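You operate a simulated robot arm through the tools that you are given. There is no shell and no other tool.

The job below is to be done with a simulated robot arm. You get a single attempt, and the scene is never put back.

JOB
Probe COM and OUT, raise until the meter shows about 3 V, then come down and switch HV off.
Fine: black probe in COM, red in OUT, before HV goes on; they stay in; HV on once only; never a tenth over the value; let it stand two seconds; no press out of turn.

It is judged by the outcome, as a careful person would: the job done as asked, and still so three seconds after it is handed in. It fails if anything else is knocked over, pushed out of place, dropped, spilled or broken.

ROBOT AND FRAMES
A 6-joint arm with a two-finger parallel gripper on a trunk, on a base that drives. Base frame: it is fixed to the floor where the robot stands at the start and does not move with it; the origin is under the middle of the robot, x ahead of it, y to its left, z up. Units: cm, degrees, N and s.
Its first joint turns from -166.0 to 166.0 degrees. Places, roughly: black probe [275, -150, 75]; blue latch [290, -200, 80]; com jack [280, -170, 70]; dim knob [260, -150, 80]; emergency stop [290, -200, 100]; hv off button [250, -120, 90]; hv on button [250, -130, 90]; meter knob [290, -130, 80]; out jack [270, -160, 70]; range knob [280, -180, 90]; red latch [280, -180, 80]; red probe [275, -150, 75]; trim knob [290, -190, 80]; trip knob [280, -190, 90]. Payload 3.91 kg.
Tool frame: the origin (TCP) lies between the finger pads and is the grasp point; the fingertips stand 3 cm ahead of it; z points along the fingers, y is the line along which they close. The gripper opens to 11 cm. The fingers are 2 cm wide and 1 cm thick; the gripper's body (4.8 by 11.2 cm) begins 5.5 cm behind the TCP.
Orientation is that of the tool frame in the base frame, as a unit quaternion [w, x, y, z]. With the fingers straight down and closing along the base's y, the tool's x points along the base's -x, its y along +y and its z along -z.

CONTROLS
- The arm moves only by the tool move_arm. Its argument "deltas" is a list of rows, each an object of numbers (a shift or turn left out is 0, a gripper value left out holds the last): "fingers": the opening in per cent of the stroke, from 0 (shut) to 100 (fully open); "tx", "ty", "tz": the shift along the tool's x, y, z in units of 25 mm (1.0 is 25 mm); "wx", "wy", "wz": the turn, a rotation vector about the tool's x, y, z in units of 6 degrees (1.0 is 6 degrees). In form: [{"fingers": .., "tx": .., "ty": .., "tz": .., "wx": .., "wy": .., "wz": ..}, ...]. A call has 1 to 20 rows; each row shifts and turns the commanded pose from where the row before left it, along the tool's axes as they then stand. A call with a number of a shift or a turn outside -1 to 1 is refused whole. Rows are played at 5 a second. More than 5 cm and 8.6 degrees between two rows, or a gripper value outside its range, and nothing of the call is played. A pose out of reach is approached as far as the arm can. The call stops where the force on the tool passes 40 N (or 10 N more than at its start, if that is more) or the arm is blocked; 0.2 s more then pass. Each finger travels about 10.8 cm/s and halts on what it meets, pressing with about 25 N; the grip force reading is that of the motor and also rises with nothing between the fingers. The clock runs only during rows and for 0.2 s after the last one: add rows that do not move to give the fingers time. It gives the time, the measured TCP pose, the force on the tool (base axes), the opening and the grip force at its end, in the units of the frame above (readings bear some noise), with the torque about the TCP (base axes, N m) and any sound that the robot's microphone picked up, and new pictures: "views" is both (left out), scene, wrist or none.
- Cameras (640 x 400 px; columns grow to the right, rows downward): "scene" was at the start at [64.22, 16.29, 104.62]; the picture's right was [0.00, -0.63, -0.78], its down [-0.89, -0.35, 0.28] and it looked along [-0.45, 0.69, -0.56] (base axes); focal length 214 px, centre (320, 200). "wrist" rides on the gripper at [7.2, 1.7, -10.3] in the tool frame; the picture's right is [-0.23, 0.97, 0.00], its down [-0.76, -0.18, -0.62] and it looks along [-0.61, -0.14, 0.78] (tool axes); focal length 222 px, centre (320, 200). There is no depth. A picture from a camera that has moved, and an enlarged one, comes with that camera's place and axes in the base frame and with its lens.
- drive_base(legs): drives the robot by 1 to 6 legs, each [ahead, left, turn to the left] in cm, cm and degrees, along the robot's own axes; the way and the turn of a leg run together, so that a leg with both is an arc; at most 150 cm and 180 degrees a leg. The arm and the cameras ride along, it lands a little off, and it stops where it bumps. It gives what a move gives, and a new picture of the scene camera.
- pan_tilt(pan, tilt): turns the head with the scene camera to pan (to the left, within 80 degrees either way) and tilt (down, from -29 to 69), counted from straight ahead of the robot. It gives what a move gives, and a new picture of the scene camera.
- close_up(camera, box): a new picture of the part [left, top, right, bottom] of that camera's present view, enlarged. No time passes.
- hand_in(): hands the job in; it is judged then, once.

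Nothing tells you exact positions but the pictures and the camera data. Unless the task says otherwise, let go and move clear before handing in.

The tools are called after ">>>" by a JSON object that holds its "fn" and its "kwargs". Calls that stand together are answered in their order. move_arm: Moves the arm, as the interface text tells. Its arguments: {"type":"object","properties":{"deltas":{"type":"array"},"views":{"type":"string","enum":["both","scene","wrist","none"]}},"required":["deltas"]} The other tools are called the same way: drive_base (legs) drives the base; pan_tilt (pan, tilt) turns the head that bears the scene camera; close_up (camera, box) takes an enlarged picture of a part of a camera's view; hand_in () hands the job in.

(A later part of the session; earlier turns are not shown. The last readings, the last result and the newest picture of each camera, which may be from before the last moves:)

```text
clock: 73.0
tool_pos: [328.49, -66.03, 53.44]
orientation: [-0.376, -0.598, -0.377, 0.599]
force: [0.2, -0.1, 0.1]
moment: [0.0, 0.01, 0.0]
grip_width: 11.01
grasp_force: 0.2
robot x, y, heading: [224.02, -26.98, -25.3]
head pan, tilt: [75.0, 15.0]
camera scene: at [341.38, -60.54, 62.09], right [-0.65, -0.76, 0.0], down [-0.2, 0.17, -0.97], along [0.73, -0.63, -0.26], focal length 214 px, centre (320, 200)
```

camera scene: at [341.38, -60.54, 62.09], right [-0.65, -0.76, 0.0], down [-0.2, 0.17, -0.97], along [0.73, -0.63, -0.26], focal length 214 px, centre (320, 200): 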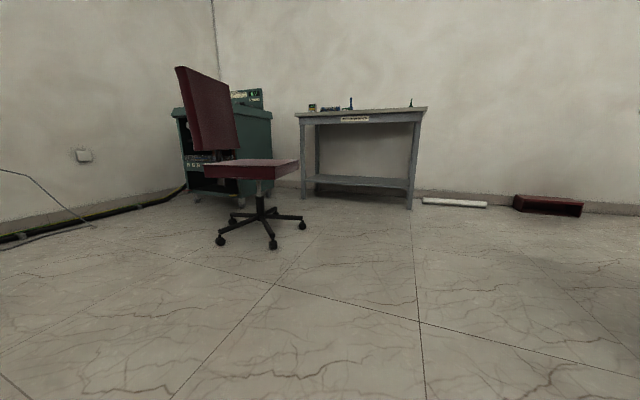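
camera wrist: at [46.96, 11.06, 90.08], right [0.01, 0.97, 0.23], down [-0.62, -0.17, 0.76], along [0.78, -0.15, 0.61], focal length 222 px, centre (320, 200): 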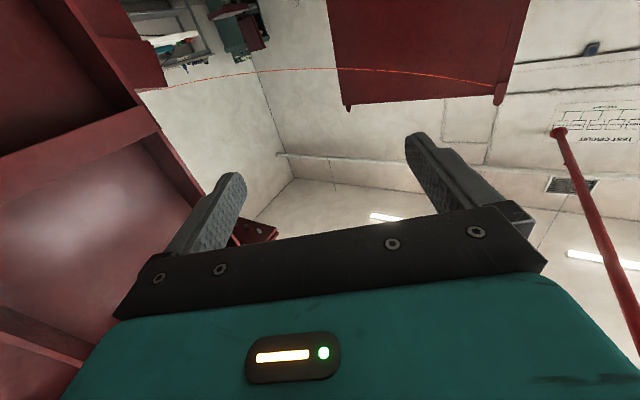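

I can now see the operator's side: a sloping panel with displays behind the white shelf, and open floor beside it. I'll go on under the wire and across the hose.

>>> {"fn": "drive_base", "kwargs": {"legs": [[76, 16, 0]]}}

>>> {"fn": "pan_tilt", "kwargs": {"pan": -50, "tilt": 15}}

```text
clock: 77.2
tool_pos: [404.13, -82.94, 53.38]
orientation: [-0.378, -0.597, -0.379, 0.598]
force: [0.1, 0.1, -0.1]
moment: [0.03, -0.02, -0.03]
grip_width: 10.98
grasp_force: 0.0
robot x, y, heading: [299.78, -44.0, -25.2]
head pan, tilt: [75.0, 15.0]
camera scene: at [417.16, -77.42, 62.09], right [-0.65, -0.76, 0.0], down [-0.2, 0.17, -0.97], along [0.74, -0.62, -0.26], focal length 214 px, centre (320, 200)
```

scene: 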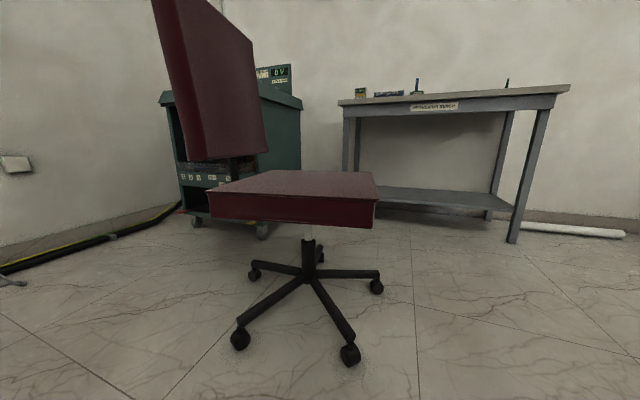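

```text
clock: 79.2
tool_pos: [404.26, -83.07, 53.4]
orientation: [-0.377, -0.597, -0.378, 0.598]
force: [0.6, 0.0, -0.5]
moment: [0.0, 0.04, -0.02]
grip_width: 11.0
grasp_force: 0.1
robot x, y, heading: [300.23, -44.55, -24.9]
head pan, tilt: [-50.0, 15.0]
camera scene: at [401.01, -73.76, 62.12], right [-0.25, 0.97, 0.0], down [0.25, 0.07, -0.97], along [-0.93, -0.25, -0.26], focal length 214 px, centre (320, 200)
```

scene: 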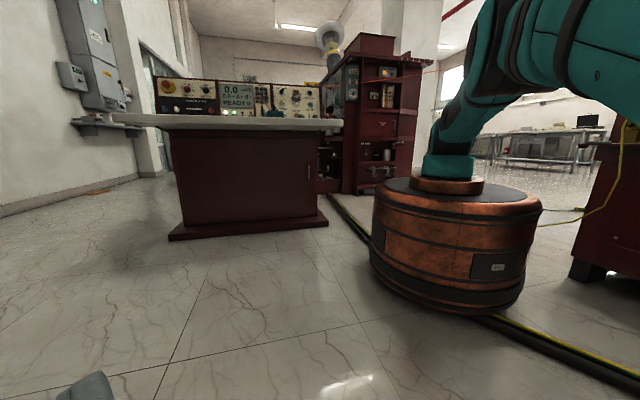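

The hose didn't block me and hasn't moved. Now that I'm clear of the wire, I retract the arm to a compact pose before turning at the console.

>>> {"fn": "move_arm", "kwargs": {"deltas": [{"ty": -1, "tx": -0.7}, {"ty": -1, "tx": -0.7}, {"ty": -1, "tx": -0.7}, {"ty": -1, "tx": -0.7}, {"ty": -1, "tx": -0.7}, {"ty": -1, "tx": -0.7}, {"ty": -1, "tx": -0.7}, {"ty": -1, "tx": -0.7}, {"ty": -1, "tx": -0.7}, {"ty": -1, "tx": -0.7}, {"ty": -1, "tx": -0.7}, {"ty": -1, "tx": -0.7}, {"ty": -1, "tx": -0.7}, {"ty": -1, "tx": -0.7}, {"ty": -1, "tx": -0.7}, {"ty": -1, "tx": -0.7}, {"ty": -1, "tx": -0.7}, {"ty": -1, "tx": -0.7}, {"ty": -1, "tx": -0.7}, {}], "views": "none"}}

>>> {"fn": "pan_tilt", "kwargs": {"pan": 0, "tilt": 10}}

```text
clock: 83.4
tool_pos: [361.36, -62.65, 86.86]
orientation: [-0.378, -0.597, -0.379, 0.598]
force: [-0.2, -0.1, 0.4]
moment: [-0.03, 0.02, 0.01]
grip_width: 11.02
grasp_force: 0.0
robot x, y, heading: [299.78, -44.01, -25.1]
head pan, tilt: [-50.0, 15.0]
```

```text
clock: 84.6
tool_pos: [361.51, -62.69, 86.83]
orientation: [-0.378, -0.597, -0.379, 0.598]
force: [-0.2, -0.9, -0.6]
moment: [-0.03, 0.01, 0.0]
grip_width: 11.0
grasp_force: 0.0
robot x, y, heading: [299.8, -44.25, -24.9]
head pan, tilt: [0.0, 10.0]
camera scene: at [363.2, -59.47, 96.28], right [-0.9, 0.43, 0.0], down [0.07, 0.16, -0.98], along [-0.42, -0.89, -0.17], focal length 214 px, centre (320, 200)
```

scene: 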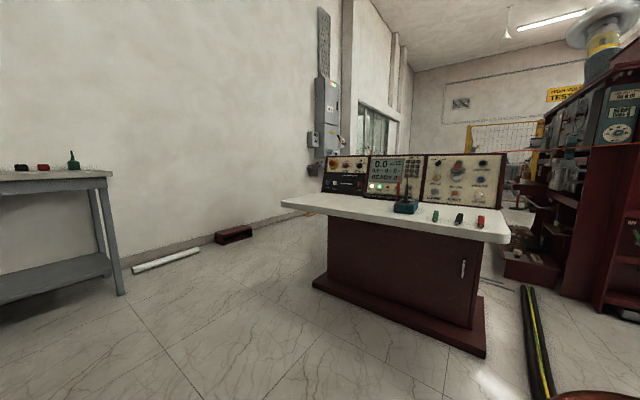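

>>> {"fn": "close_up", "kwargs": {"camera": "scene", "box": [270, 140, 530, 250]}}

```text
2.46 times, centred on (400, 195) of scene
camera zoom: at [363.2, -59.47, 96.28], right [-0.9, 0.43, 0.0], down [0.07, 0.16, -0.98], along [-0.42, -0.89, -0.17], focal length 528 px, centre (123, 212)
```

zoom: 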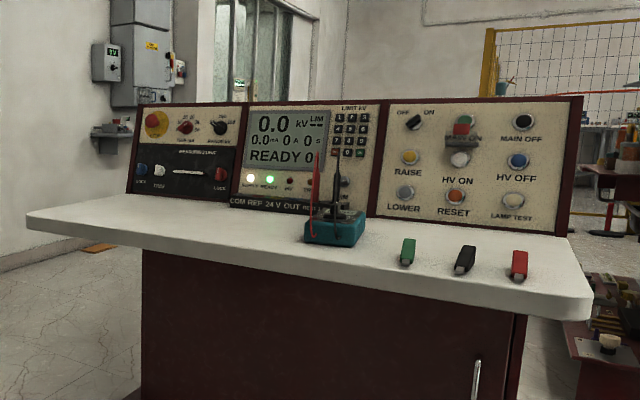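

The panel is readable. The right section has RAISE, HV ON, HV OFF, LOWER, RESET and LAMP TEST; the middle has the display with a jack strip (COM, REF, 24 V, OUT); and a teal meter holding the probes stands on the shelf. I'll move back into the open and turn to face the console.

>>> {"fn": "drive_base", "kwargs": {"legs": [[66, 12, 0], [0, 0, 120], [0, 0, 113]]}}

```text
clock: 98.0
tool_pos: [313.26, -100.04, 86.88]
orientation: [-0.362, 0.608, -0.36, -0.608]
force: [-0.3, 0.0, 0.3]
moment: [-0.03, -0.03, -0.03]
grip_width: 11.01
grasp_force: 0.1
robot x, y, heading: [364.69, -60.8, -150.9]
head pan, tilt: [0.0, 10.0]
camera scene: at [315.11, -103.5, 96.28], right [0.88, 0.48, 0.0], down [0.08, -0.15, -0.98], along [-0.47, 0.86, -0.17], focal length 214 px, centre (320, 200)
```

scene: 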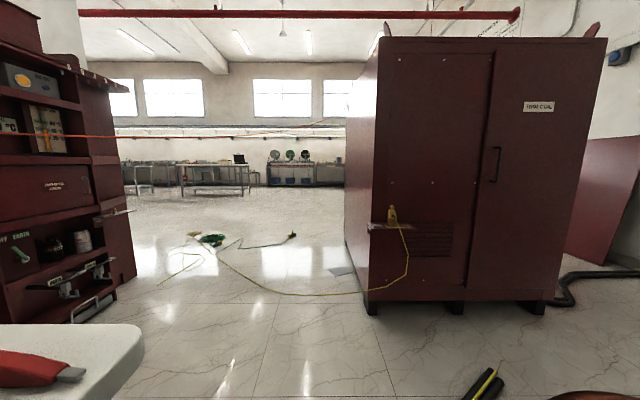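

I'm facing the console now. Next I swing the tool to point forward so the head looks straight at the panel.

>>> {"fn": "move_arm", "kwargs": {"deltas": [{"wx": -1, "tx": -1}, {"wx": -1, "tx": -1}, {"wx": -1, "tx": -1}, {"wx": -1, "tx": -1}, {"wx": -1}, {"wx": -1}, {"wx": -1}, {"wx": -1}, {"wx": -1}, {"wx": -1}, {"wx": -1}, {"wx": -1}, {"wx": -1}, {"wx": -1}, {"wx": -1}, {}], "views": "none"}}

>>> {"fn": "pan_tilt", "kwargs": {"pan": 0, "tilt": 15}}

>>> {"fn": "close_up", "kwargs": {"camera": "scene", "box": [160, 100, 480, 300]}}

```text
clock: 101.4
tool_pos: [313.22, -100.1, 96.79]
orientation: [0.175, 0.685, 0.175, -0.685]
force: [0.8, 0.6, 0.2]
moment: [-0.02, 0.0, 0.01]
grip_width: 11.02
grasp_force: 0.0
robot x, y, heading: [364.23, -60.96, -151.2]
head pan, tilt: [0.0, 10.0]
```

```text
clock: 102.1
tool_pos: [313.15, -100.08, 96.86]
orientation: [0.175, 0.685, 0.175, -0.685]
force: [-0.5, 0.2, -0.2]
moment: [0.02, 0.0, -0.01]
grip_width: 11.0
grasp_force: 0.2
robot x, y, heading: [363.99, -61.0, -151.2]
head pan, tilt: [0.0, 15.0]
camera scene: at [316.55, -98.5, 105.48], right [-0.48, 0.88, 0.0], down [0.23, 0.12, -0.97], along [-0.85, -0.46, -0.26], focal length 214 px, centre (320, 200)
```

scene: 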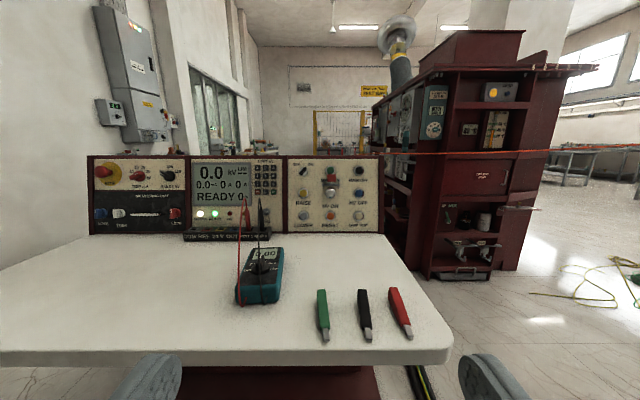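

```text
2.00 times, centred on (320, 200) of scene
camera zoom: at [316.55, -98.5, 105.48], right [-0.48, 0.88, 0.0], down [0.23, 0.12, -0.97], along [-0.85, -0.46, -0.26], focal length 429 px, centre (320, 200)
```

zoom: 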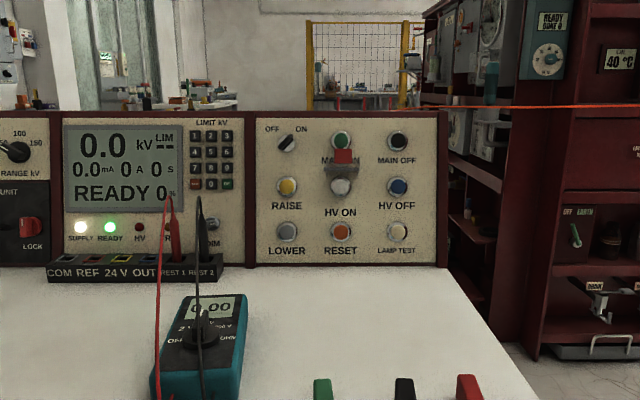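

The probes sit in holes marked REST 1 (red) and REST 2 (black), on a jack box labelled COM, REF, 24 V and OUT. I zoom in on the jack box, the meter and the buttons.

>>> {"fn": "close_up", "kwargs": {"camera": "scene", "box": [180, 190, 300, 310]}}

>>> {"fn": "close_up", "kwargs": {"camera": "scene", "box": [280, 150, 390, 240]}}

>>> {"fn": "close_up", "kwargs": {"camera": "scene", "box": [85, 150, 290, 245]}}

```text
3.33 times, centred on (240, 250) of scene
camera zoom: at [316.55, -98.5, 105.48], right [-0.48, 0.88, 0.0], down [0.23, 0.12, -0.97], along [-0.85, -0.46, -0.26], focal length 715 px, centre (587, 33)
```

zoom: 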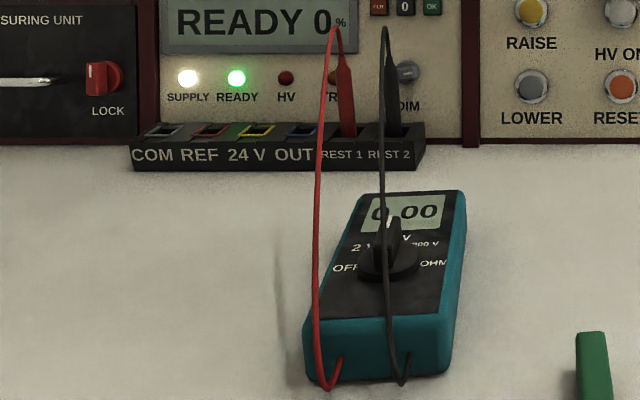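

```text
4.44 times, centred on (335, 195) of scene
camera zoom: at [316.55, -98.5, 105.48], right [-0.48, 0.88, 0.0], down [0.23, 0.12, -0.97], along [-0.85, -0.46, -0.26], focal length 953 px, centre (253, 222)
```

zoom: 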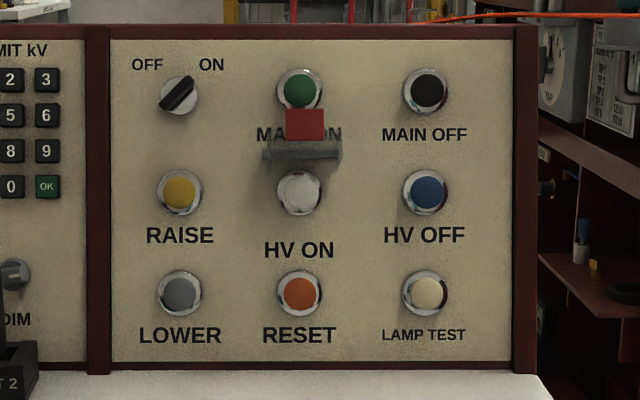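

```text
3.12 times, centred on (188, 198) of scene
camera zoom: at [316.55, -98.5, 105.48], right [-0.48, 0.88, 0.0], down [0.23, 0.12, -0.97], along [-0.85, -0.46, -0.26], focal length 670 px, centre (734, 208)
```

zoom: 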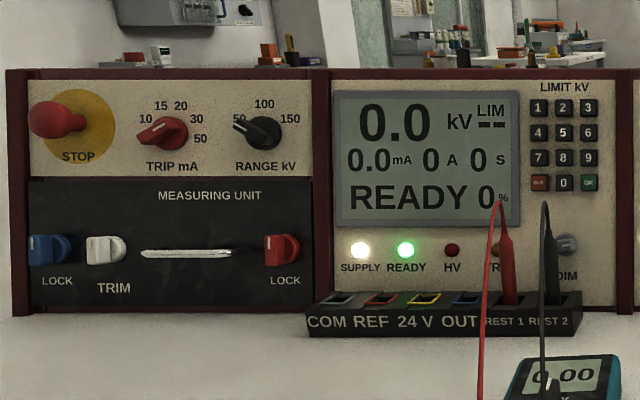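

The dial seems to be on its 20 V range ("0.00"), and the machine shows READY at 0 kV. The probes stand in a row of sockets about 4.5 cm apart. I'll drive closer, a bit left, and measure everything from a second viewpoint.

>>> {"fn": "drive_base", "kwargs": {"legs": [[40, 10, 0]]}}

>>> {"fn": "pan_tilt", "kwargs": {"pan": 10, "tilt": 30}}

>>> {"fn": "close_up", "kwargs": {"camera": "scene", "box": [160, 60, 400, 260]}}

```text
clock: 104.6
tool_pos: [283.1, -127.97, 96.82]
orientation: [0.174, 0.686, 0.174, -0.685]
force: [-0.4, -0.4, 0.3]
moment: [0.0, 0.01, -0.03]
grip_width: 10.98
grasp_force: 0.0
robot x, y, heading: [334.19, -88.74, -151.3]
head pan, tilt: [0.0, 15.0]
camera scene: at [286.44, -126.42, 105.48], right [-0.48, 0.88, 0.0], down [0.23, 0.12, -0.97], along [-0.85, -0.46, -0.26], focal length 214 px, centre (320, 200)
```

scene: 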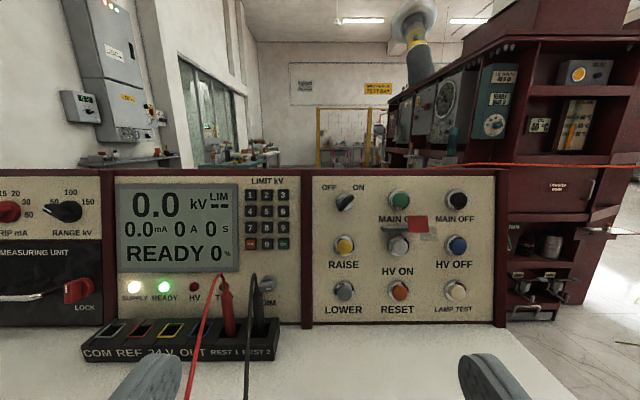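

```text
clock: 105.4
tool_pos: [283.06, -128.07, 96.76]
orientation: [0.173, 0.686, 0.174, -0.685]
force: [-1.4, -0.1, -0.9]
moment: [0.01, 0.01, 0.0]
grip_width: 11.0
grasp_force: 0.0
robot x, y, heading: [334.38, -89.26, -151.2]
head pan, tilt: [10.0, 30.0]
camera scene: at [287.57, -127.59, 103.06], right [-0.62, 0.78, 0.0], down [0.39, 0.31, -0.87], along [-0.68, -0.54, -0.5], focal length 214 px, centre (320, 200)
```

scene: 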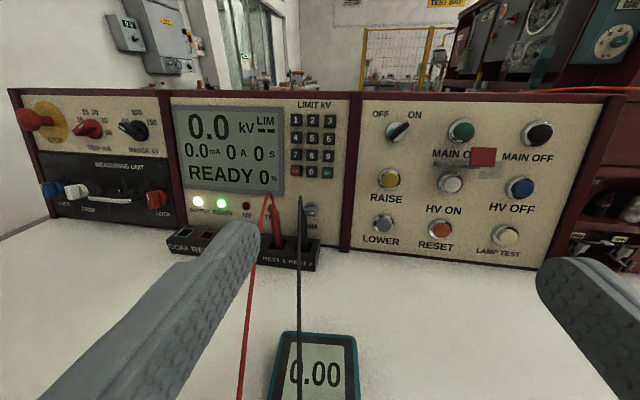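

```text
2.00 times, centred on (280, 160) of scene
camera zoom: at [287.57, -127.59, 103.06], right [-0.62, 0.78, 0.0], down [0.39, 0.31, -0.87], along [-0.68, -0.54, -0.5], focal length 429 px, centre (400, 280)
```

zoom: 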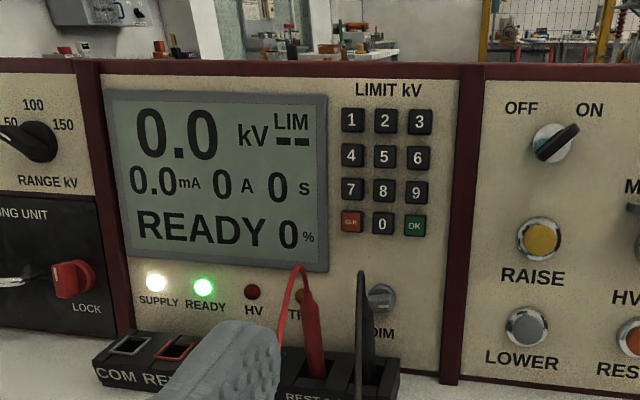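

From two viewpoints I get: sockets about n = 165 from the wall frame at z ≈ 78, spaced 4.5 cm; buttons 10 cm apart on a panel leaning back about 23°. Something red and grey sits in front of HV ON, so I look at it closely.

>>> {"fn": "close_up", "kwargs": {"camera": "scene", "box": [410, 100, 560, 210]}}

>>> {"fn": "pan_tilt", "kwargs": {"pan": -25, "tilt": 20}}

>>> {"fn": "close_up", "kwargs": {"camera": "scene", "box": [130, 150, 290, 290]}}

```text
3.64 times, centred on (485, 155) of scene
camera zoom: at [287.57, -127.59, 103.06], right [-0.62, 0.78, 0.0], down [0.39, 0.31, -0.87], along [-0.68, -0.54, -0.5], focal length 780 px, centre (-280, 364)
```

zoom: 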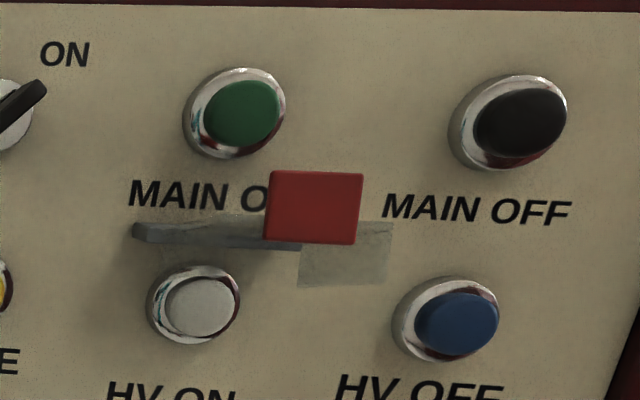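

```text
clock: 106.4
tool_pos: [283.15, -127.84, 96.84]
orientation: [0.174, 0.686, 0.174, -0.685]
force: [-0.5, 0.8, -0.5]
moment: [0.0, -0.01, 0.02]
grip_width: 10.99
grasp_force: 0.0
robot x, y, heading: [334.52, -88.91, -151.2]
head pan, tilt: [-25.0, 20.0]
camera scene: at [285.36, -122.54, 104.66], right [-0.06, 1.0, 0.0], down [0.34, 0.02, -0.94], along [-0.94, -0.06, -0.34], focal length 214 px, centre (320, 200)
```

scene: 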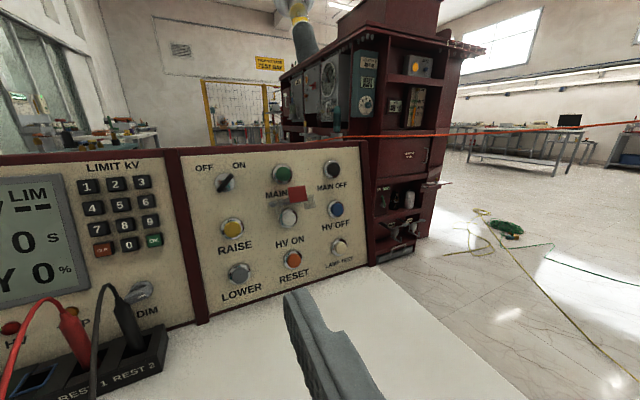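

```text
2.86 times, centred on (210, 220) of scene
camera zoom: at [285.36, -122.54, 104.66], right [-0.06, 1.0, 0.0], down [0.34, 0.02, -0.94], along [-0.94, -0.06, -0.34], focal length 613 px, centre (634, 143)
```

zoom: 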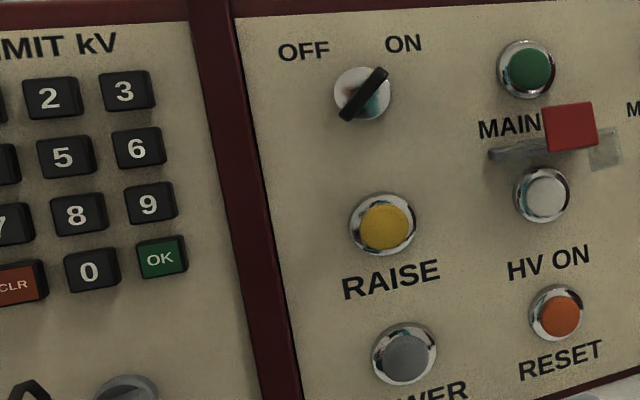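

The HV ON lid is already open: its hinge is above the button and a red tab at its end sticks out about 11 cm. I'll press HV ON with the tool level, coming in beneath the lid. First the probes, so I move 15 cm closer and pitch the tool 45° down.

>>> {"fn": "drive_base", "kwargs": {"legs": [[15, 0, 0]]}}

>>> {"fn": "move_arm", "kwargs": {"deltas": [{"tx": -1, "tz": -1}, {"tx": -1, "tz": -1}, {"wy": 1, "tz": -0.5}, {"wy": 1, "tz": -0.5}, {"wy": 1}, {"wy": 1}, {"wy": 1}, {"wy": 1}, {"wy": 1}, {"wy": 0.5}, {}], "views": "wrist"}}

>>> {"fn": "pan_tilt", "kwargs": {"pan": 10, "tilt": 0}}

```text
clock: 107.8
tool_pos: [269.94, -135.26, 96.71]
orientation: [0.174, 0.686, 0.175, -0.685]
force: [0.1, -0.3, -0.7]
moment: [0.01, 0.01, -0.01]
grip_width: 11.01
grasp_force: 0.0
robot x, y, heading: [321.24, -96.51, -151.4]
head pan, tilt: [-25.0, 20.0]
camera scene: at [272.28, -129.82, 104.66], right [-0.06, 1.0, 0.0], down [0.34, 0.02, -0.94], along [-0.94, -0.06, -0.34], focal length 214 px, centre (320, 200)
```

scene: 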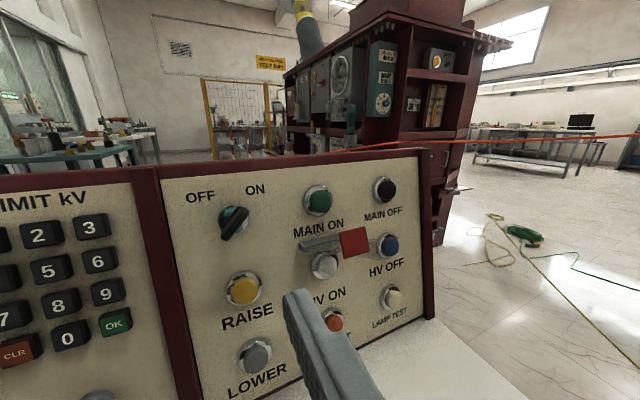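

```text
clock: 110.2
tool_pos: [276.53, -131.85, 101.97]
orientation: [0.094, 0.896, 0.228, -0.369]
force: [0.3, 0.8, -0.6]
moment: [0.04, 0.01, 0.01]
grip_width: 11.0
grasp_force: 0.1
robot x, y, heading: [321.34, -96.5, -150.9]
head pan, tilt: [-25.0, 20.0]
camera wrist: at [288.27, -127.29, 104.15], right [0.32, -0.93, 0.16], down [-0.17, 0.11, 0.98], along [-0.93, -0.34, -0.13], focal length 222 px, centre (320, 200)
```

wrist: 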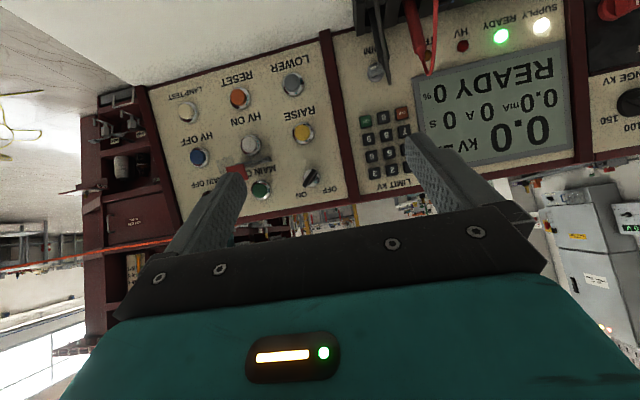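

```text
clock: 111.2
tool_pos: [276.5, -131.7, 101.91]
orientation: [0.094, 0.896, 0.227, -0.37]
force: [-0.7, -1.1, -0.8]
moment: [-0.01, -0.02, -0.03]
grip_width: 11.0
grasp_force: 0.1
robot x, y, heading: [321.27, -96.13, -151.5]
head pan, tilt: [10.0, 0.0]
camera scene: at [273.21, -135.56, 112.7], right [-0.58, 0.81, -0.12], down [0.62, 0.34, -0.71], along [-0.53, -0.48, -0.7], focal length 214 px, centre (320, 200)
```

scene: 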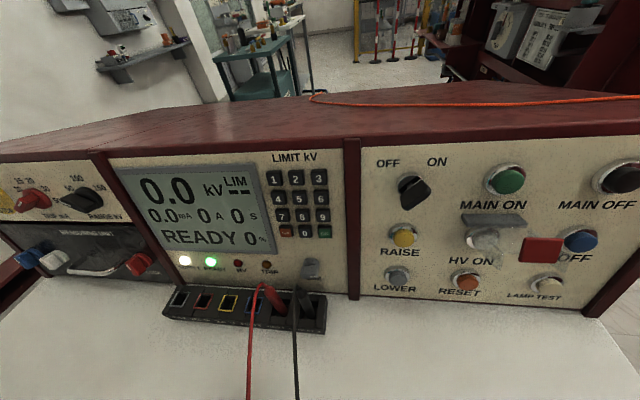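

The view from above is good. I zoom in on the sockets and probe heads to measure them.

>>> {"fn": "close_up", "kwargs": {"camera": "scene", "box": [150, 270, 350, 395]}}

```text
3.20 times, centred on (250, 332) of scene
camera zoom: at [273.21, -135.56, 112.7], right [-0.58, 0.81, -0.12], down [0.62, 0.34, -0.71], along [-0.53, -0.48, -0.7], focal length 686 px, centre (544, -224)
```

zoom: 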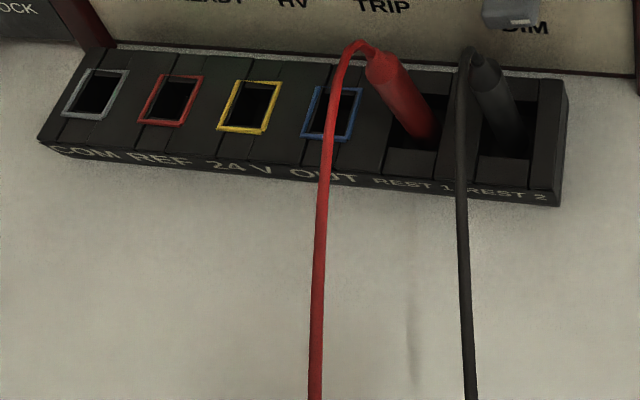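

The sockets come out consistently: COM at t = 279.4, OUT at t = 265.8 (both n = 165.2, rim z = 77.7). The black probe stands at t ≈ 256.3, n ≈ 165.8. I'll narrow the fingers and go to a pre-grasp point in front of the black probe.

>>> {"fn": "move_arm", "kwargs": {"deltas": [{"fingers": 30, "tx": 0.291, "ty": 0.71, "tz": 0.89}, {"tx": 0.291, "ty": 0.71, "tz": 0.89}, {"tx": 0.291, "ty": 0.71, "tz": 0.89}, {"tx": 0.291, "ty": 0.71, "tz": 0.89}, {"tx": 0.291, "ty": 0.71, "tz": 0.89}, {}, {}], "views": "both"}}

>>> {"fn": "close_up", "kwargs": {"camera": "scene", "box": [200, 230, 440, 400]}}

```text
clock: 112.8
tool_pos: [276.27, -141.94, 91.49]
orientation: [0.094, 0.896, 0.228, -0.37]
force: [0.0, 0.0, 0.4]
moment: [-0.01, 0.02, 0.01]
grip_width: 3.31
grasp_force: 0.1
robot x, y, heading: [320.91, -96.08, -151.3]
head pan, tilt: [10.0, 0.0]
camera scene: at [272.9, -145.9, 102.26], right [-0.58, 0.81, -0.12], down [0.62, 0.34, -0.71], along [-0.53, -0.48, -0.7], focal length 214 px, centre (320, 200)
camera wrist: at [287.94, -137.61, 93.7], right [0.32, -0.93, 0.16], down [-0.17, 0.11, 0.98], along [-0.93, -0.34, -0.13], focal length 222 px, centre (320, 200)
```

scene: 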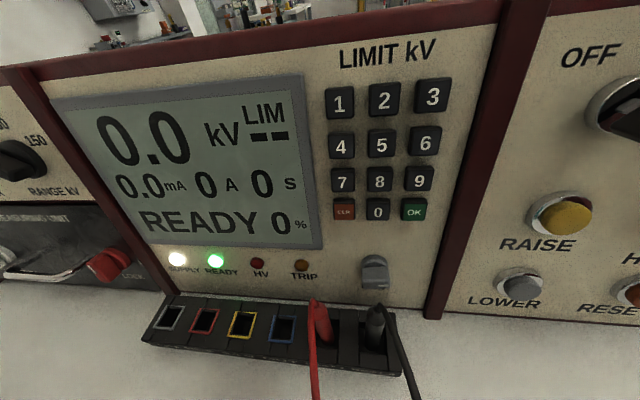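
wrist: 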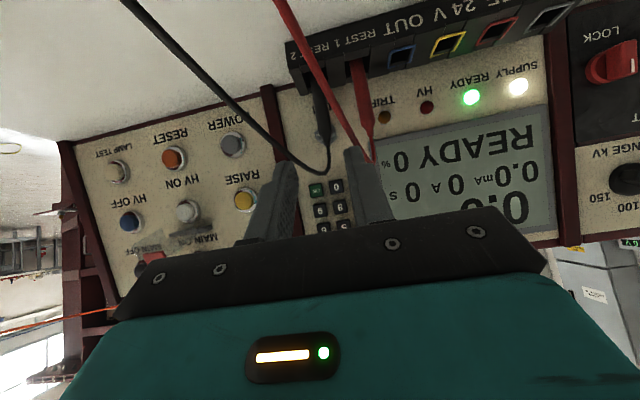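

```text
2.35 times, centred on (320, 315) of scene
camera zoom: at [272.9, -145.9, 102.26], right [-0.58, 0.81, -0.12], down [0.62, 0.34, -0.71], along [-0.53, -0.48, -0.7], focal length 505 px, centre (320, -71)
```

zoom: 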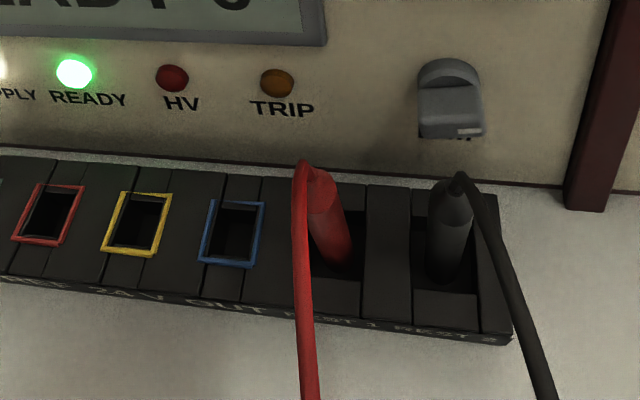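

The black probe stands vertical at t = 256.8, n = 165.6. I'll go straight in along the tool axis with the fingers 3.3 cm apart, which clears the red probe beside it.

>>> {"fn": "move_arm", "kwargs": {"deltas": [{"ty": 0.18, "tx": -0.17}, {"tz": 0.7}, {"tz": 0.7}, {"tz": 0.7}, {"tz": 0.7}, {"tz": 0.7}, {"tz": 0.7}, {"tz": 0.4}, {"tz": 0.38}, {}], "views": "both"}}

>>> {"fn": "close_up", "kwargs": {"camera": "wrist", "box": [220, 60, 460, 260]}}

```text
clock: 115.0
tool_pos: [268.49, -146.8, 82.94]
orientation: [0.093, 0.896, 0.227, -0.37]
force: [-0.1, 0.5, 0.0]
moment: [-0.01, -0.01, -0.01]
grip_width: 3.31
grasp_force: 0.0
robot x, y, heading: [321.28, -95.93, -151.0]
head pan, tilt: [10.0, 0.0]
camera scene: at [265.08, -150.64, 93.74], right [-0.58, 0.81, -0.12], down [0.62, 0.34, -0.71], along [-0.53, -0.48, -0.7], focal length 214 px, centre (320, 200)
camera wrist: at [280.13, -142.35, 85.18], right [0.32, -0.93, 0.16], down [-0.17, 0.11, 0.98], along [-0.93, -0.34, -0.13], focal length 222 px, centre (320, 200)
```

scene: 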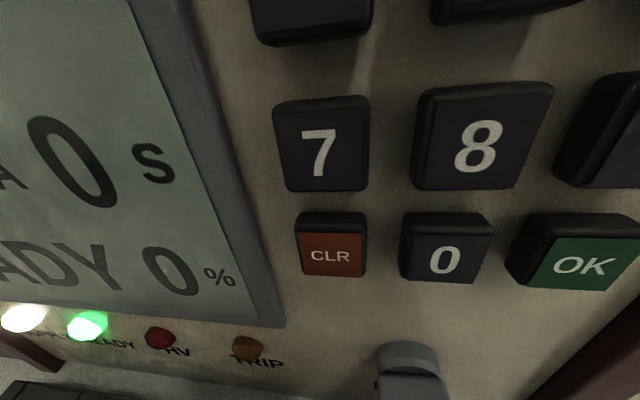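
wrist: 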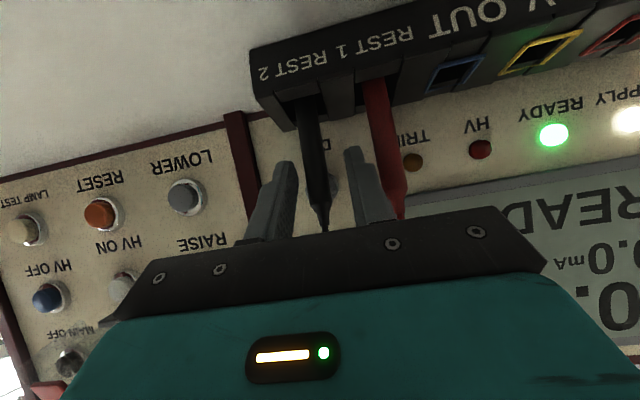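

```text
2.00 times, centred on (340, 160) of wrist
camera zoom: at [280.13, -142.35, 85.18], right [0.32, -0.93, 0.16], down [-0.17, 0.11, 0.98], along [-0.93, -0.34, -0.13], focal length 444 px, centre (280, 280)
```

zoom: 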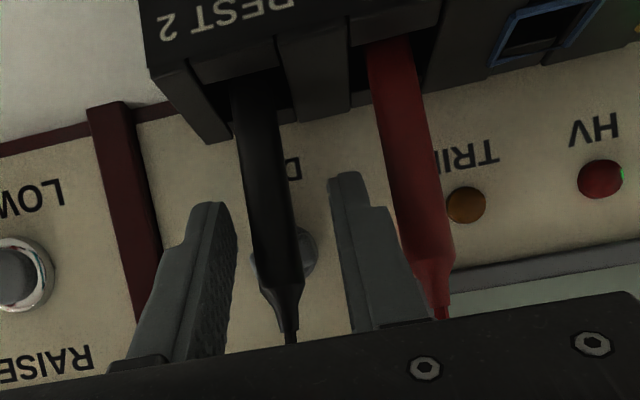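

The fingers straddle the black probe cleanly, with the red one outside. I'll close on it.

>>> {"fn": "move_arm", "kwargs": {"deltas": [{"fingers": 5}, {}, {}, {}], "views": "wrist"}}

>>> {"fn": "close_up", "kwargs": {"camera": "wrist", "box": [220, 60, 460, 260]}}

```text
clock: 116.0
tool_pos: [268.55, -146.75, 82.99]
orientation: [0.094, 0.896, 0.228, -0.37]
force: [0.3, -0.2, 0.0]
moment: [0.02, 0.02, -0.05]
grip_width: 1.32
grasp_force: 25.2
robot x, y, heading: [321.0, -96.45, -151.1]
head pan, tilt: [10.0, 0.0]
camera wrist: at [280.13, -142.35, 85.18], right [0.32, -0.93, 0.16], down [-0.17, 0.11, 0.98], along [-0.93, -0.34, -0.13], focal length 222 px, centre (320, 200)
```

wrist: 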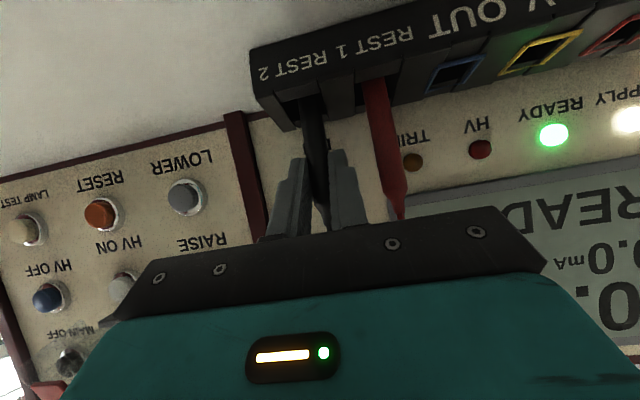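

```text
2.00 times, centred on (340, 160) of wrist
camera zoom: at [280.13, -142.35, 85.18], right [0.32, -0.93, 0.16], down [-0.17, 0.11, 0.98], along [-0.93, -0.34, -0.13], focal length 444 px, centre (280, 280)
```

zoom: 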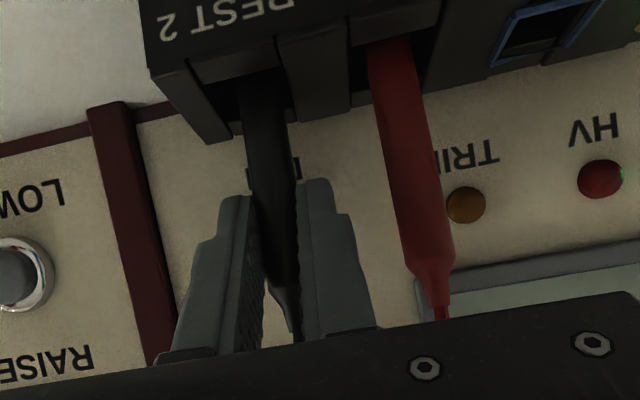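

The probe is gripped (1.32 cm). I'll lift it straight up, high enough to pass over the red probe.

>>> {"fn": "move_arm", "kwargs": {"deltas": [{"tx": -0.4, "tz": -0.4}, {"tx": -0.6, "tz": -0.602}, {"tx": -0.7, "tz": -0.703}, {"tx": -0.7, "tz": -0.703}, {"tx": -0.7, "tz": -0.703}, {"tx": -0.7, "tz": -0.703}, {"tx": -0.7, "tz": -0.703}, {"tx": -0.58, "tz": -0.583}, {}], "views": "both"}}

```text
clock: 118.0
tool_pos: [268.41, -146.69, 100.92]
orientation: [0.094, 0.896, 0.227, -0.37]
force: [-0.5, 0.3, 0.0]
moment: [-0.01, 0.04, 0.02]
grip_width: 1.3
grasp_force: 25.6
robot x, y, heading: [321.14, -96.44, -151.1]
head pan, tilt: [10.0, 0.0]
camera scene: at [265.07, -150.59, 111.71], right [-0.58, 0.81, -0.12], down [0.62, 0.34, -0.71], along [-0.53, -0.48, -0.7], focal length 214 px, centre (320, 200)
camera wrist: at [280.12, -142.29, 103.16], right [0.32, -0.93, 0.16], down [-0.17, 0.11, 0.98], along [-0.93, -0.34, -0.13], focal length 222 px, centre (320, 200)
```

scene: 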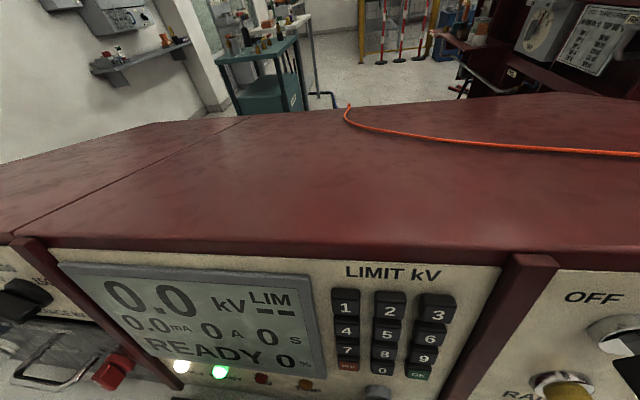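
wrist: 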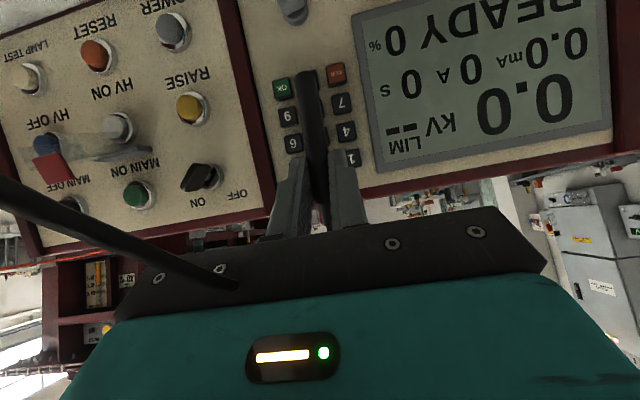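

The cord passes straight through my gripper in the view, so it isn't a physical obstacle. I check the probe's lower end before moving sideways.

>>> {"fn": "close_up", "kwargs": {"camera": "wrist", "box": [220, 0, 420, 220]}}

```text
1.82 times, centred on (320, 110) of wrist
camera zoom: at [280.12, -142.29, 103.16], right [0.32, -0.93, 0.16], down [-0.17, 0.11, 0.98], along [-0.93, -0.34, -0.13], focal length 404 px, centre (320, 364)
```

zoom: 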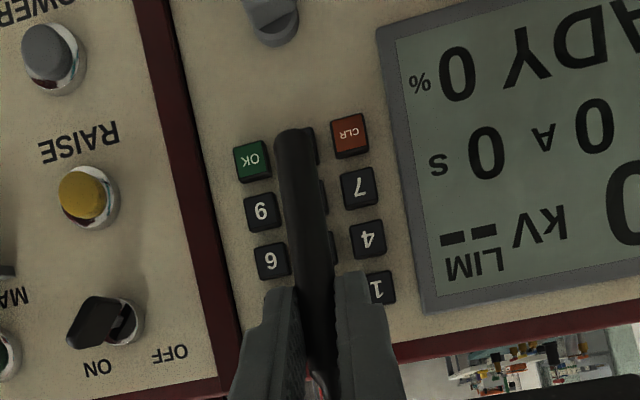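

The probe is a plain blunt cylinder. I'll carry it left above the red probe to over COM, then descend part of the way.

>>> {"fn": "move_arm", "kwargs": {"deltas": [{"ty": 0.9}, {"ty": 0.9}, {"ty": 0.91}, {"ty": 0.91}, {"ty": 0.91}, {"ty": 0.91}, {"ty": 0.91}, {"ty": 0.91}, {"ty": 0.91}, {"ty": 0.91}, {"tx": 0.56, "tz": 0.567}, {"tx": 0.56, "tz": 0.567}, {"tx": 0.56, "tz": 0.567}, {"tx": 0.56, "tz": 0.567}, {"tx": 0.56, "tz": 0.567}, {}], "views": "both"}}

>>> {"fn": "close_up", "kwargs": {"camera": "wrist", "box": [220, 0, 420, 220]}}

```text
clock: 121.4
tool_pos: [279.27, -166.77, 90.96]
orientation: [0.093, 0.896, 0.227, -0.369]
force: [0.0, 0.1, -0.6]
moment: [-0.03, -0.02, -0.02]
grip_width: 1.28
grasp_force: 24.8
robot x, y, heading: [321.32, -96.42, -151.2]
head pan, tilt: [10.0, 0.0]
camera scene: at [275.88, -170.64, 101.82], right [-0.58, 0.81, -0.12], down [0.62, 0.34, -0.71], along [-0.53, -0.48, -0.7], focal length 214 px, centre (320, 200)
camera wrist: at [290.93, -162.35, 93.26], right [0.32, -0.93, 0.16], down [-0.17, 0.11, 0.98], along [-0.93, -0.34, -0.13], focal length 222 px, centre (320, 200)
```

scene: 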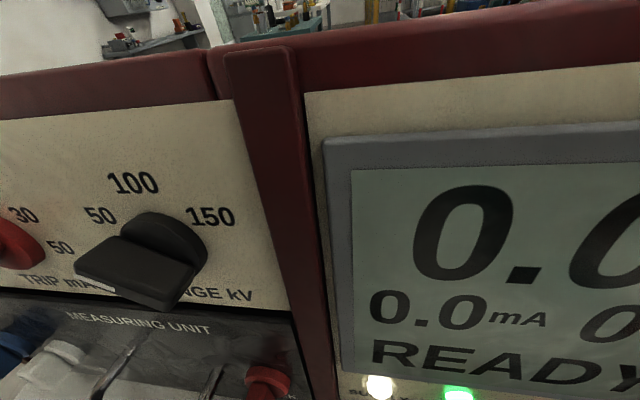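
wrist: 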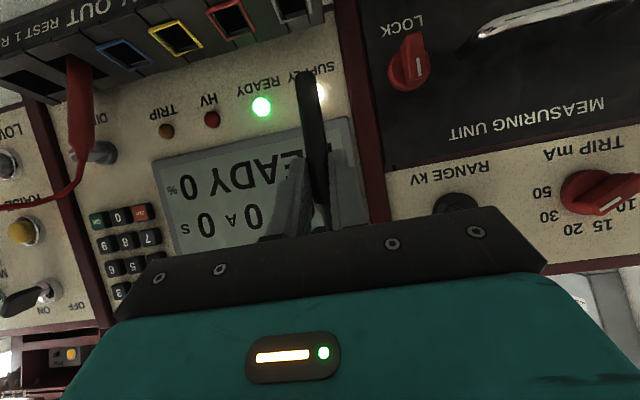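

```text
1.82 times, centred on (320, 110) of wrist
camera zoom: at [290.93, -162.35, 93.26], right [0.32, -0.93, 0.16], down [-0.17, 0.11, 0.98], along [-0.93, -0.34, -0.13], focal length 404 px, centre (320, 364)
```

zoom: 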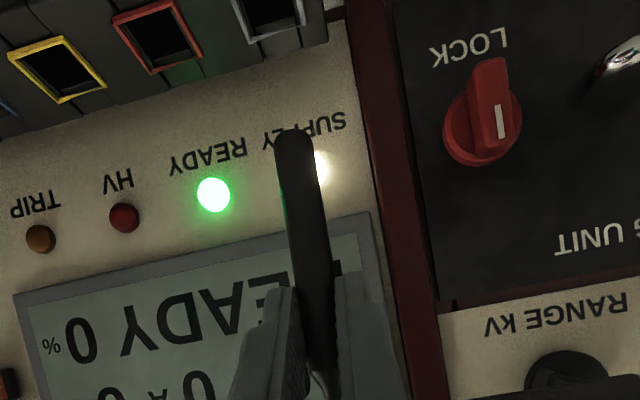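

I'm over COM by the numbers. I'll tilt the head down to see the probe and the hole together before lowering.

>>> {"fn": "pan_tilt", "kwargs": {"pan": 0, "tilt": 40}}

>>> {"fn": "close_up", "kwargs": {"camera": "wrist", "box": [230, 0, 390, 100]}}

```text
clock: 122.5
tool_pos: [279.3, -166.77, 91.14]
orientation: [0.094, 0.896, 0.228, -0.37]
force: [-0.9, 0.0, -0.4]
moment: [0.02, 0.0, 0.01]
grip_width: 1.31
grasp_force: 25.4
robot x, y, heading: [321.49, -96.15, -151.2]
head pan, tilt: [0.0, 40.0]
camera scene: at [279.31, -167.0, 97.58], right [-0.48, 0.88, 0.0], down [0.88, 0.48, -0.09], along [-0.08, -0.04, -1.0], focal length 214 px, centre (320, 200)
```

scene: 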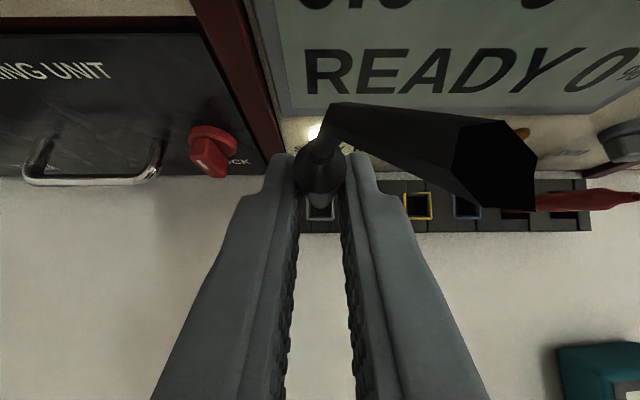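

```text
4.00 times, centred on (310, 50) of wrist
camera zoom: at [290.93, -162.36, 93.26], right [0.32, -0.93, 0.16], down [-0.17, 0.11, 0.98], along [-0.93, -0.34, -0.13], focal length 888 px, centre (360, 800)
```

zoom: 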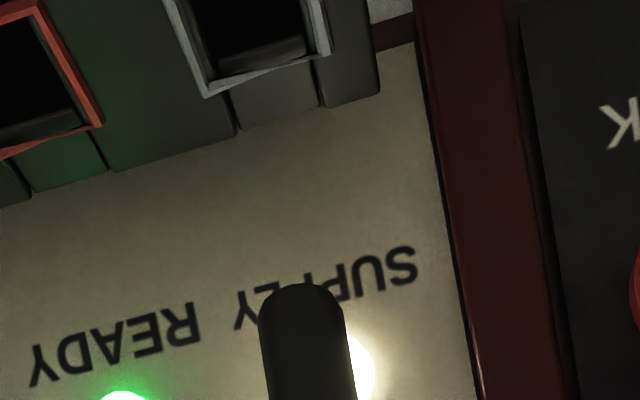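

This view looks almost straight down on the probe and the COM hole. I enlarge it.

>>> {"fn": "close_up", "kwargs": {"camera": "scene", "box": [260, 130, 440, 250]}}

```text
3.33 times, centred on (350, 190) of scene
camera zoom: at [279.31, -167.0, 97.58], right [-0.48, 0.88, 0.0], down [0.88, 0.48, -0.09], along [-0.08, -0.04, -1.0], focal length 715 px, centre (220, 233)
```

zoom: 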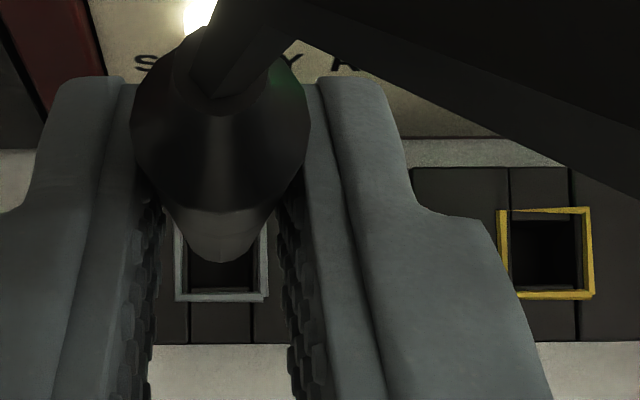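

The probe's lower end is centred over COM to within about 2 mm, and the hole is 2.0 cm wide against the probe's 1.3 cm. I'll lower it slowly.

>>> {"fn": "move_arm", "kwargs": {"deltas": [{"tx": 0.28, "tz": 0.2835}, {"tx": 0.28, "tz": 0.2835}, {"tx": 0.28, "tz": 0.2835}, {"tx": 0.2, "tz": 0.2}, {"tx": 0.2, "tz": 0.2}, {"tx": 0.2, "tz": 0.2}, {"tx": 0.2, "tz": 0.2}, {}], "views": "both"}}

>>> {"fn": "close_up", "kwargs": {"camera": "wrist", "box": [230, 0, 390, 180]}}

```text
clock: 124.3
tool_pos: [279.23, -166.86, 85.13]
orientation: [0.095, 0.895, 0.228, -0.371]
force: [-0.6, 0.2, -0.3]
moment: [-0.01, 0.01, 0.02]
grip_width: 1.31
grasp_force: 24.7
robot x, y, heading: [321.06, -96.12, -151.1]
head pan, tilt: [0.0, 40.0]
camera scene: at [279.34, -167.01, 91.76], right [-0.48, 0.88, 0.0], down [0.88, 0.48, -0.09], along [-0.08, -0.04, -1.0], focal length 214 px, centre (320, 200)
camera wrist: at [290.95, -162.38, 87.44], right [0.32, -0.93, 0.16], down [-0.17, 0.11, 0.98], along [-0.93, -0.34, -0.13], focal length 222 px, centre (320, 200)
```

scene: 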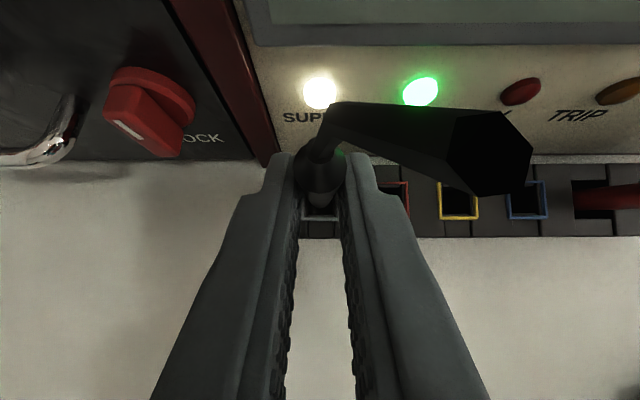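
wrist: 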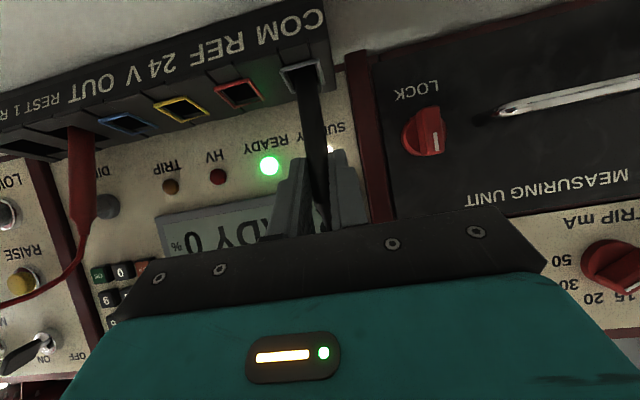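

```text
2.22 times, centred on (310, 90) of wrist
camera zoom: at [290.95, -162.38, 87.44], right [0.32, -0.93, 0.16], down [-0.17, 0.11, 0.98], along [-0.93, -0.34, -0.13], focal length 494 px, centre (342, 444)
```

zoom: 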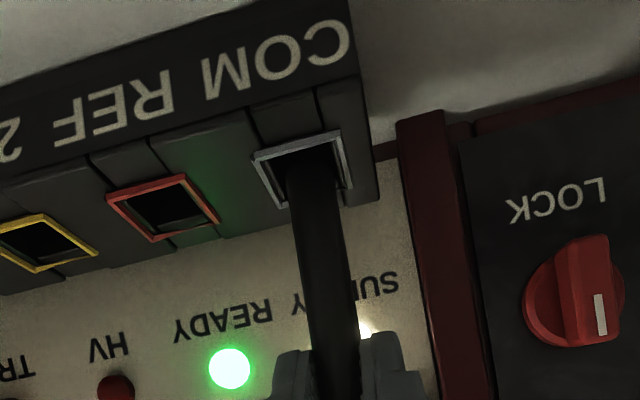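

The probe has entered the COM socket. I lower it to the height it stood at before, watching the force.

>>> {"fn": "move_arm", "kwargs": {"deltas": [{"tx": 0.2, "tz": 0.2}, {"tx": 0.2, "tz": 0.2}, {"tx": 0.15, "tz": 0.15}, {}], "views": "none"}}

>>> {"fn": "move_arm", "kwargs": {"deltas": [{"tx": 0.06, "tz": 0.06}, {"tx": 0.06, "tz": 0.06}, {}], "views": "wrist"}}

```text
clock: 125.3
tool_pos: [279.38, -166.64, 83.23]
orientation: [0.094, 0.896, 0.227, -0.371]
force: [1.6, 1.3, 21.6]
moment: [-0.13, 0.33, 0.01]
grip_width: 1.3
grasp_force: 25.2
robot x, y, heading: [320.99, -96.27, -151.0]
head pan, tilt: [0.0, 40.0]
```

```text
clock: 126.1
tool_pos: [279.17, -166.71, 82.88]
orientation: [0.094, 0.895, 0.228, -0.371]
force: [0.4, 0.1, 20.5]
moment: [-0.16, 0.34, 0.0]
grip_width: 1.32
grasp_force: 25.3
robot x, y, heading: [321.45, -96.32, -151.2]
head pan, tilt: [0.0, 40.0]
camera wrist: at [290.96, -162.29, 85.11], right [0.32, -0.93, 0.16], down [-0.17, 0.11, 0.98], along [-0.93, -0.34, -0.12], focal length 222 px, centre (320, 200)
```

wrist: 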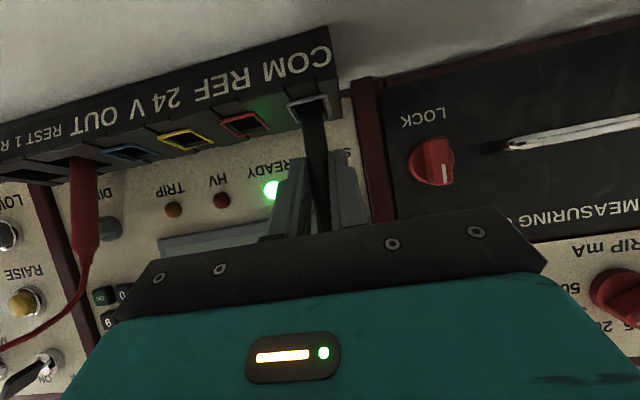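

The probe has bottomed in COM with about 20 N. I release it and back straight out.

>>> {"fn": "move_arm", "kwargs": {"deltas": [{"fingers": 30}, {}, {}, {"tz": -0.4}, {"tz": -0.7}, {"tz": -0.8}, {"tz": -0.8}, {"tz": -0.8}, {"tz": -0.8}, {"tz": -0.6}, {}], "views": "both"}}

>>> {"fn": "close_up", "kwargs": {"camera": "wrist", "box": [60, 0, 380, 200]}}

```text
clock: 128.5
tool_pos: [286.87, -162.5, 91.48]
orientation: [0.094, 0.896, 0.228, -0.37]
force: [0.3, 0.0, -0.5]
moment: [0.0, 0.04, 0.0]
grip_width: 3.31
grasp_force: 0.1
robot x, y, heading: [321.38, -96.38, -151.1]
head pan, tilt: [0.0, 40.0]
camera scene: at [286.93, -162.83, 98.0], right [-0.48, 0.88, 0.0], down [0.88, 0.48, -0.09], along [-0.07, -0.04, -1.0], focal length 214 px, centre (320, 200)
camera wrist: at [298.54, -158.2, 93.68], right [0.32, -0.93, 0.16], down [-0.17, 0.11, 0.98], along [-0.93, -0.34, -0.13], focal length 222 px, centre (320, 200)
```

scene: 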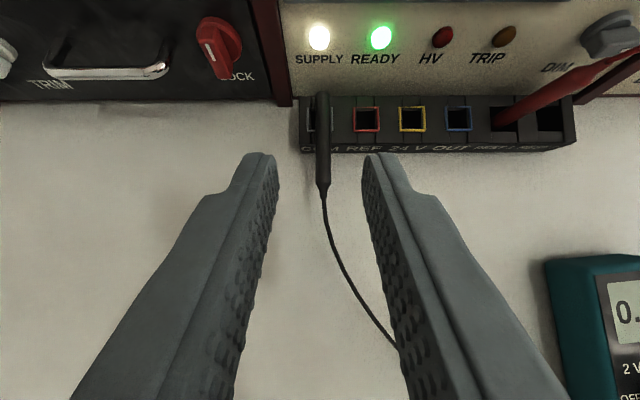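
wrist: 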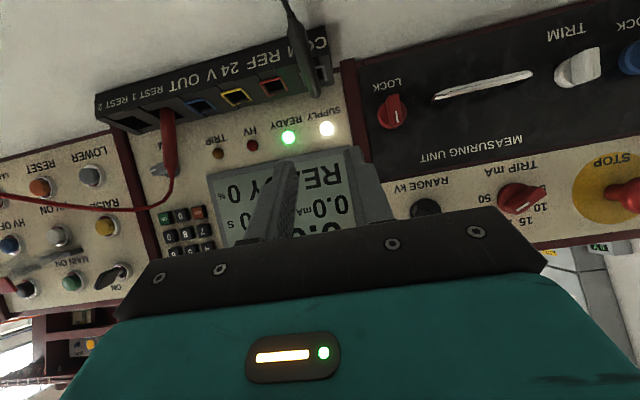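

```text
2.00 times, centred on (220, 100) of wrist
camera zoom: at [298.54, -158.2, 93.68], right [0.32, -0.93, 0.16], down [-0.17, 0.11, 0.98], along [-0.93, -0.34, -0.13], focal length 444 px, centre (520, 400)
```

zoom: 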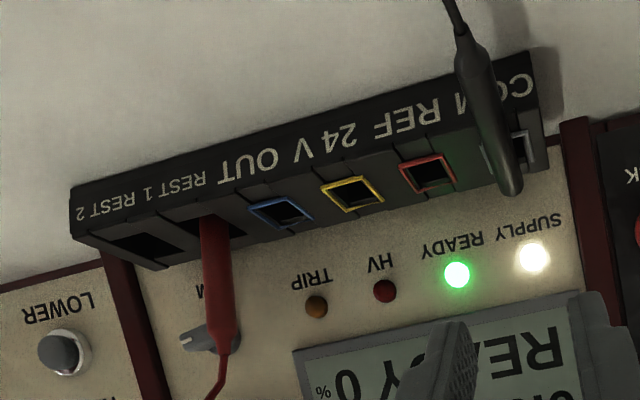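

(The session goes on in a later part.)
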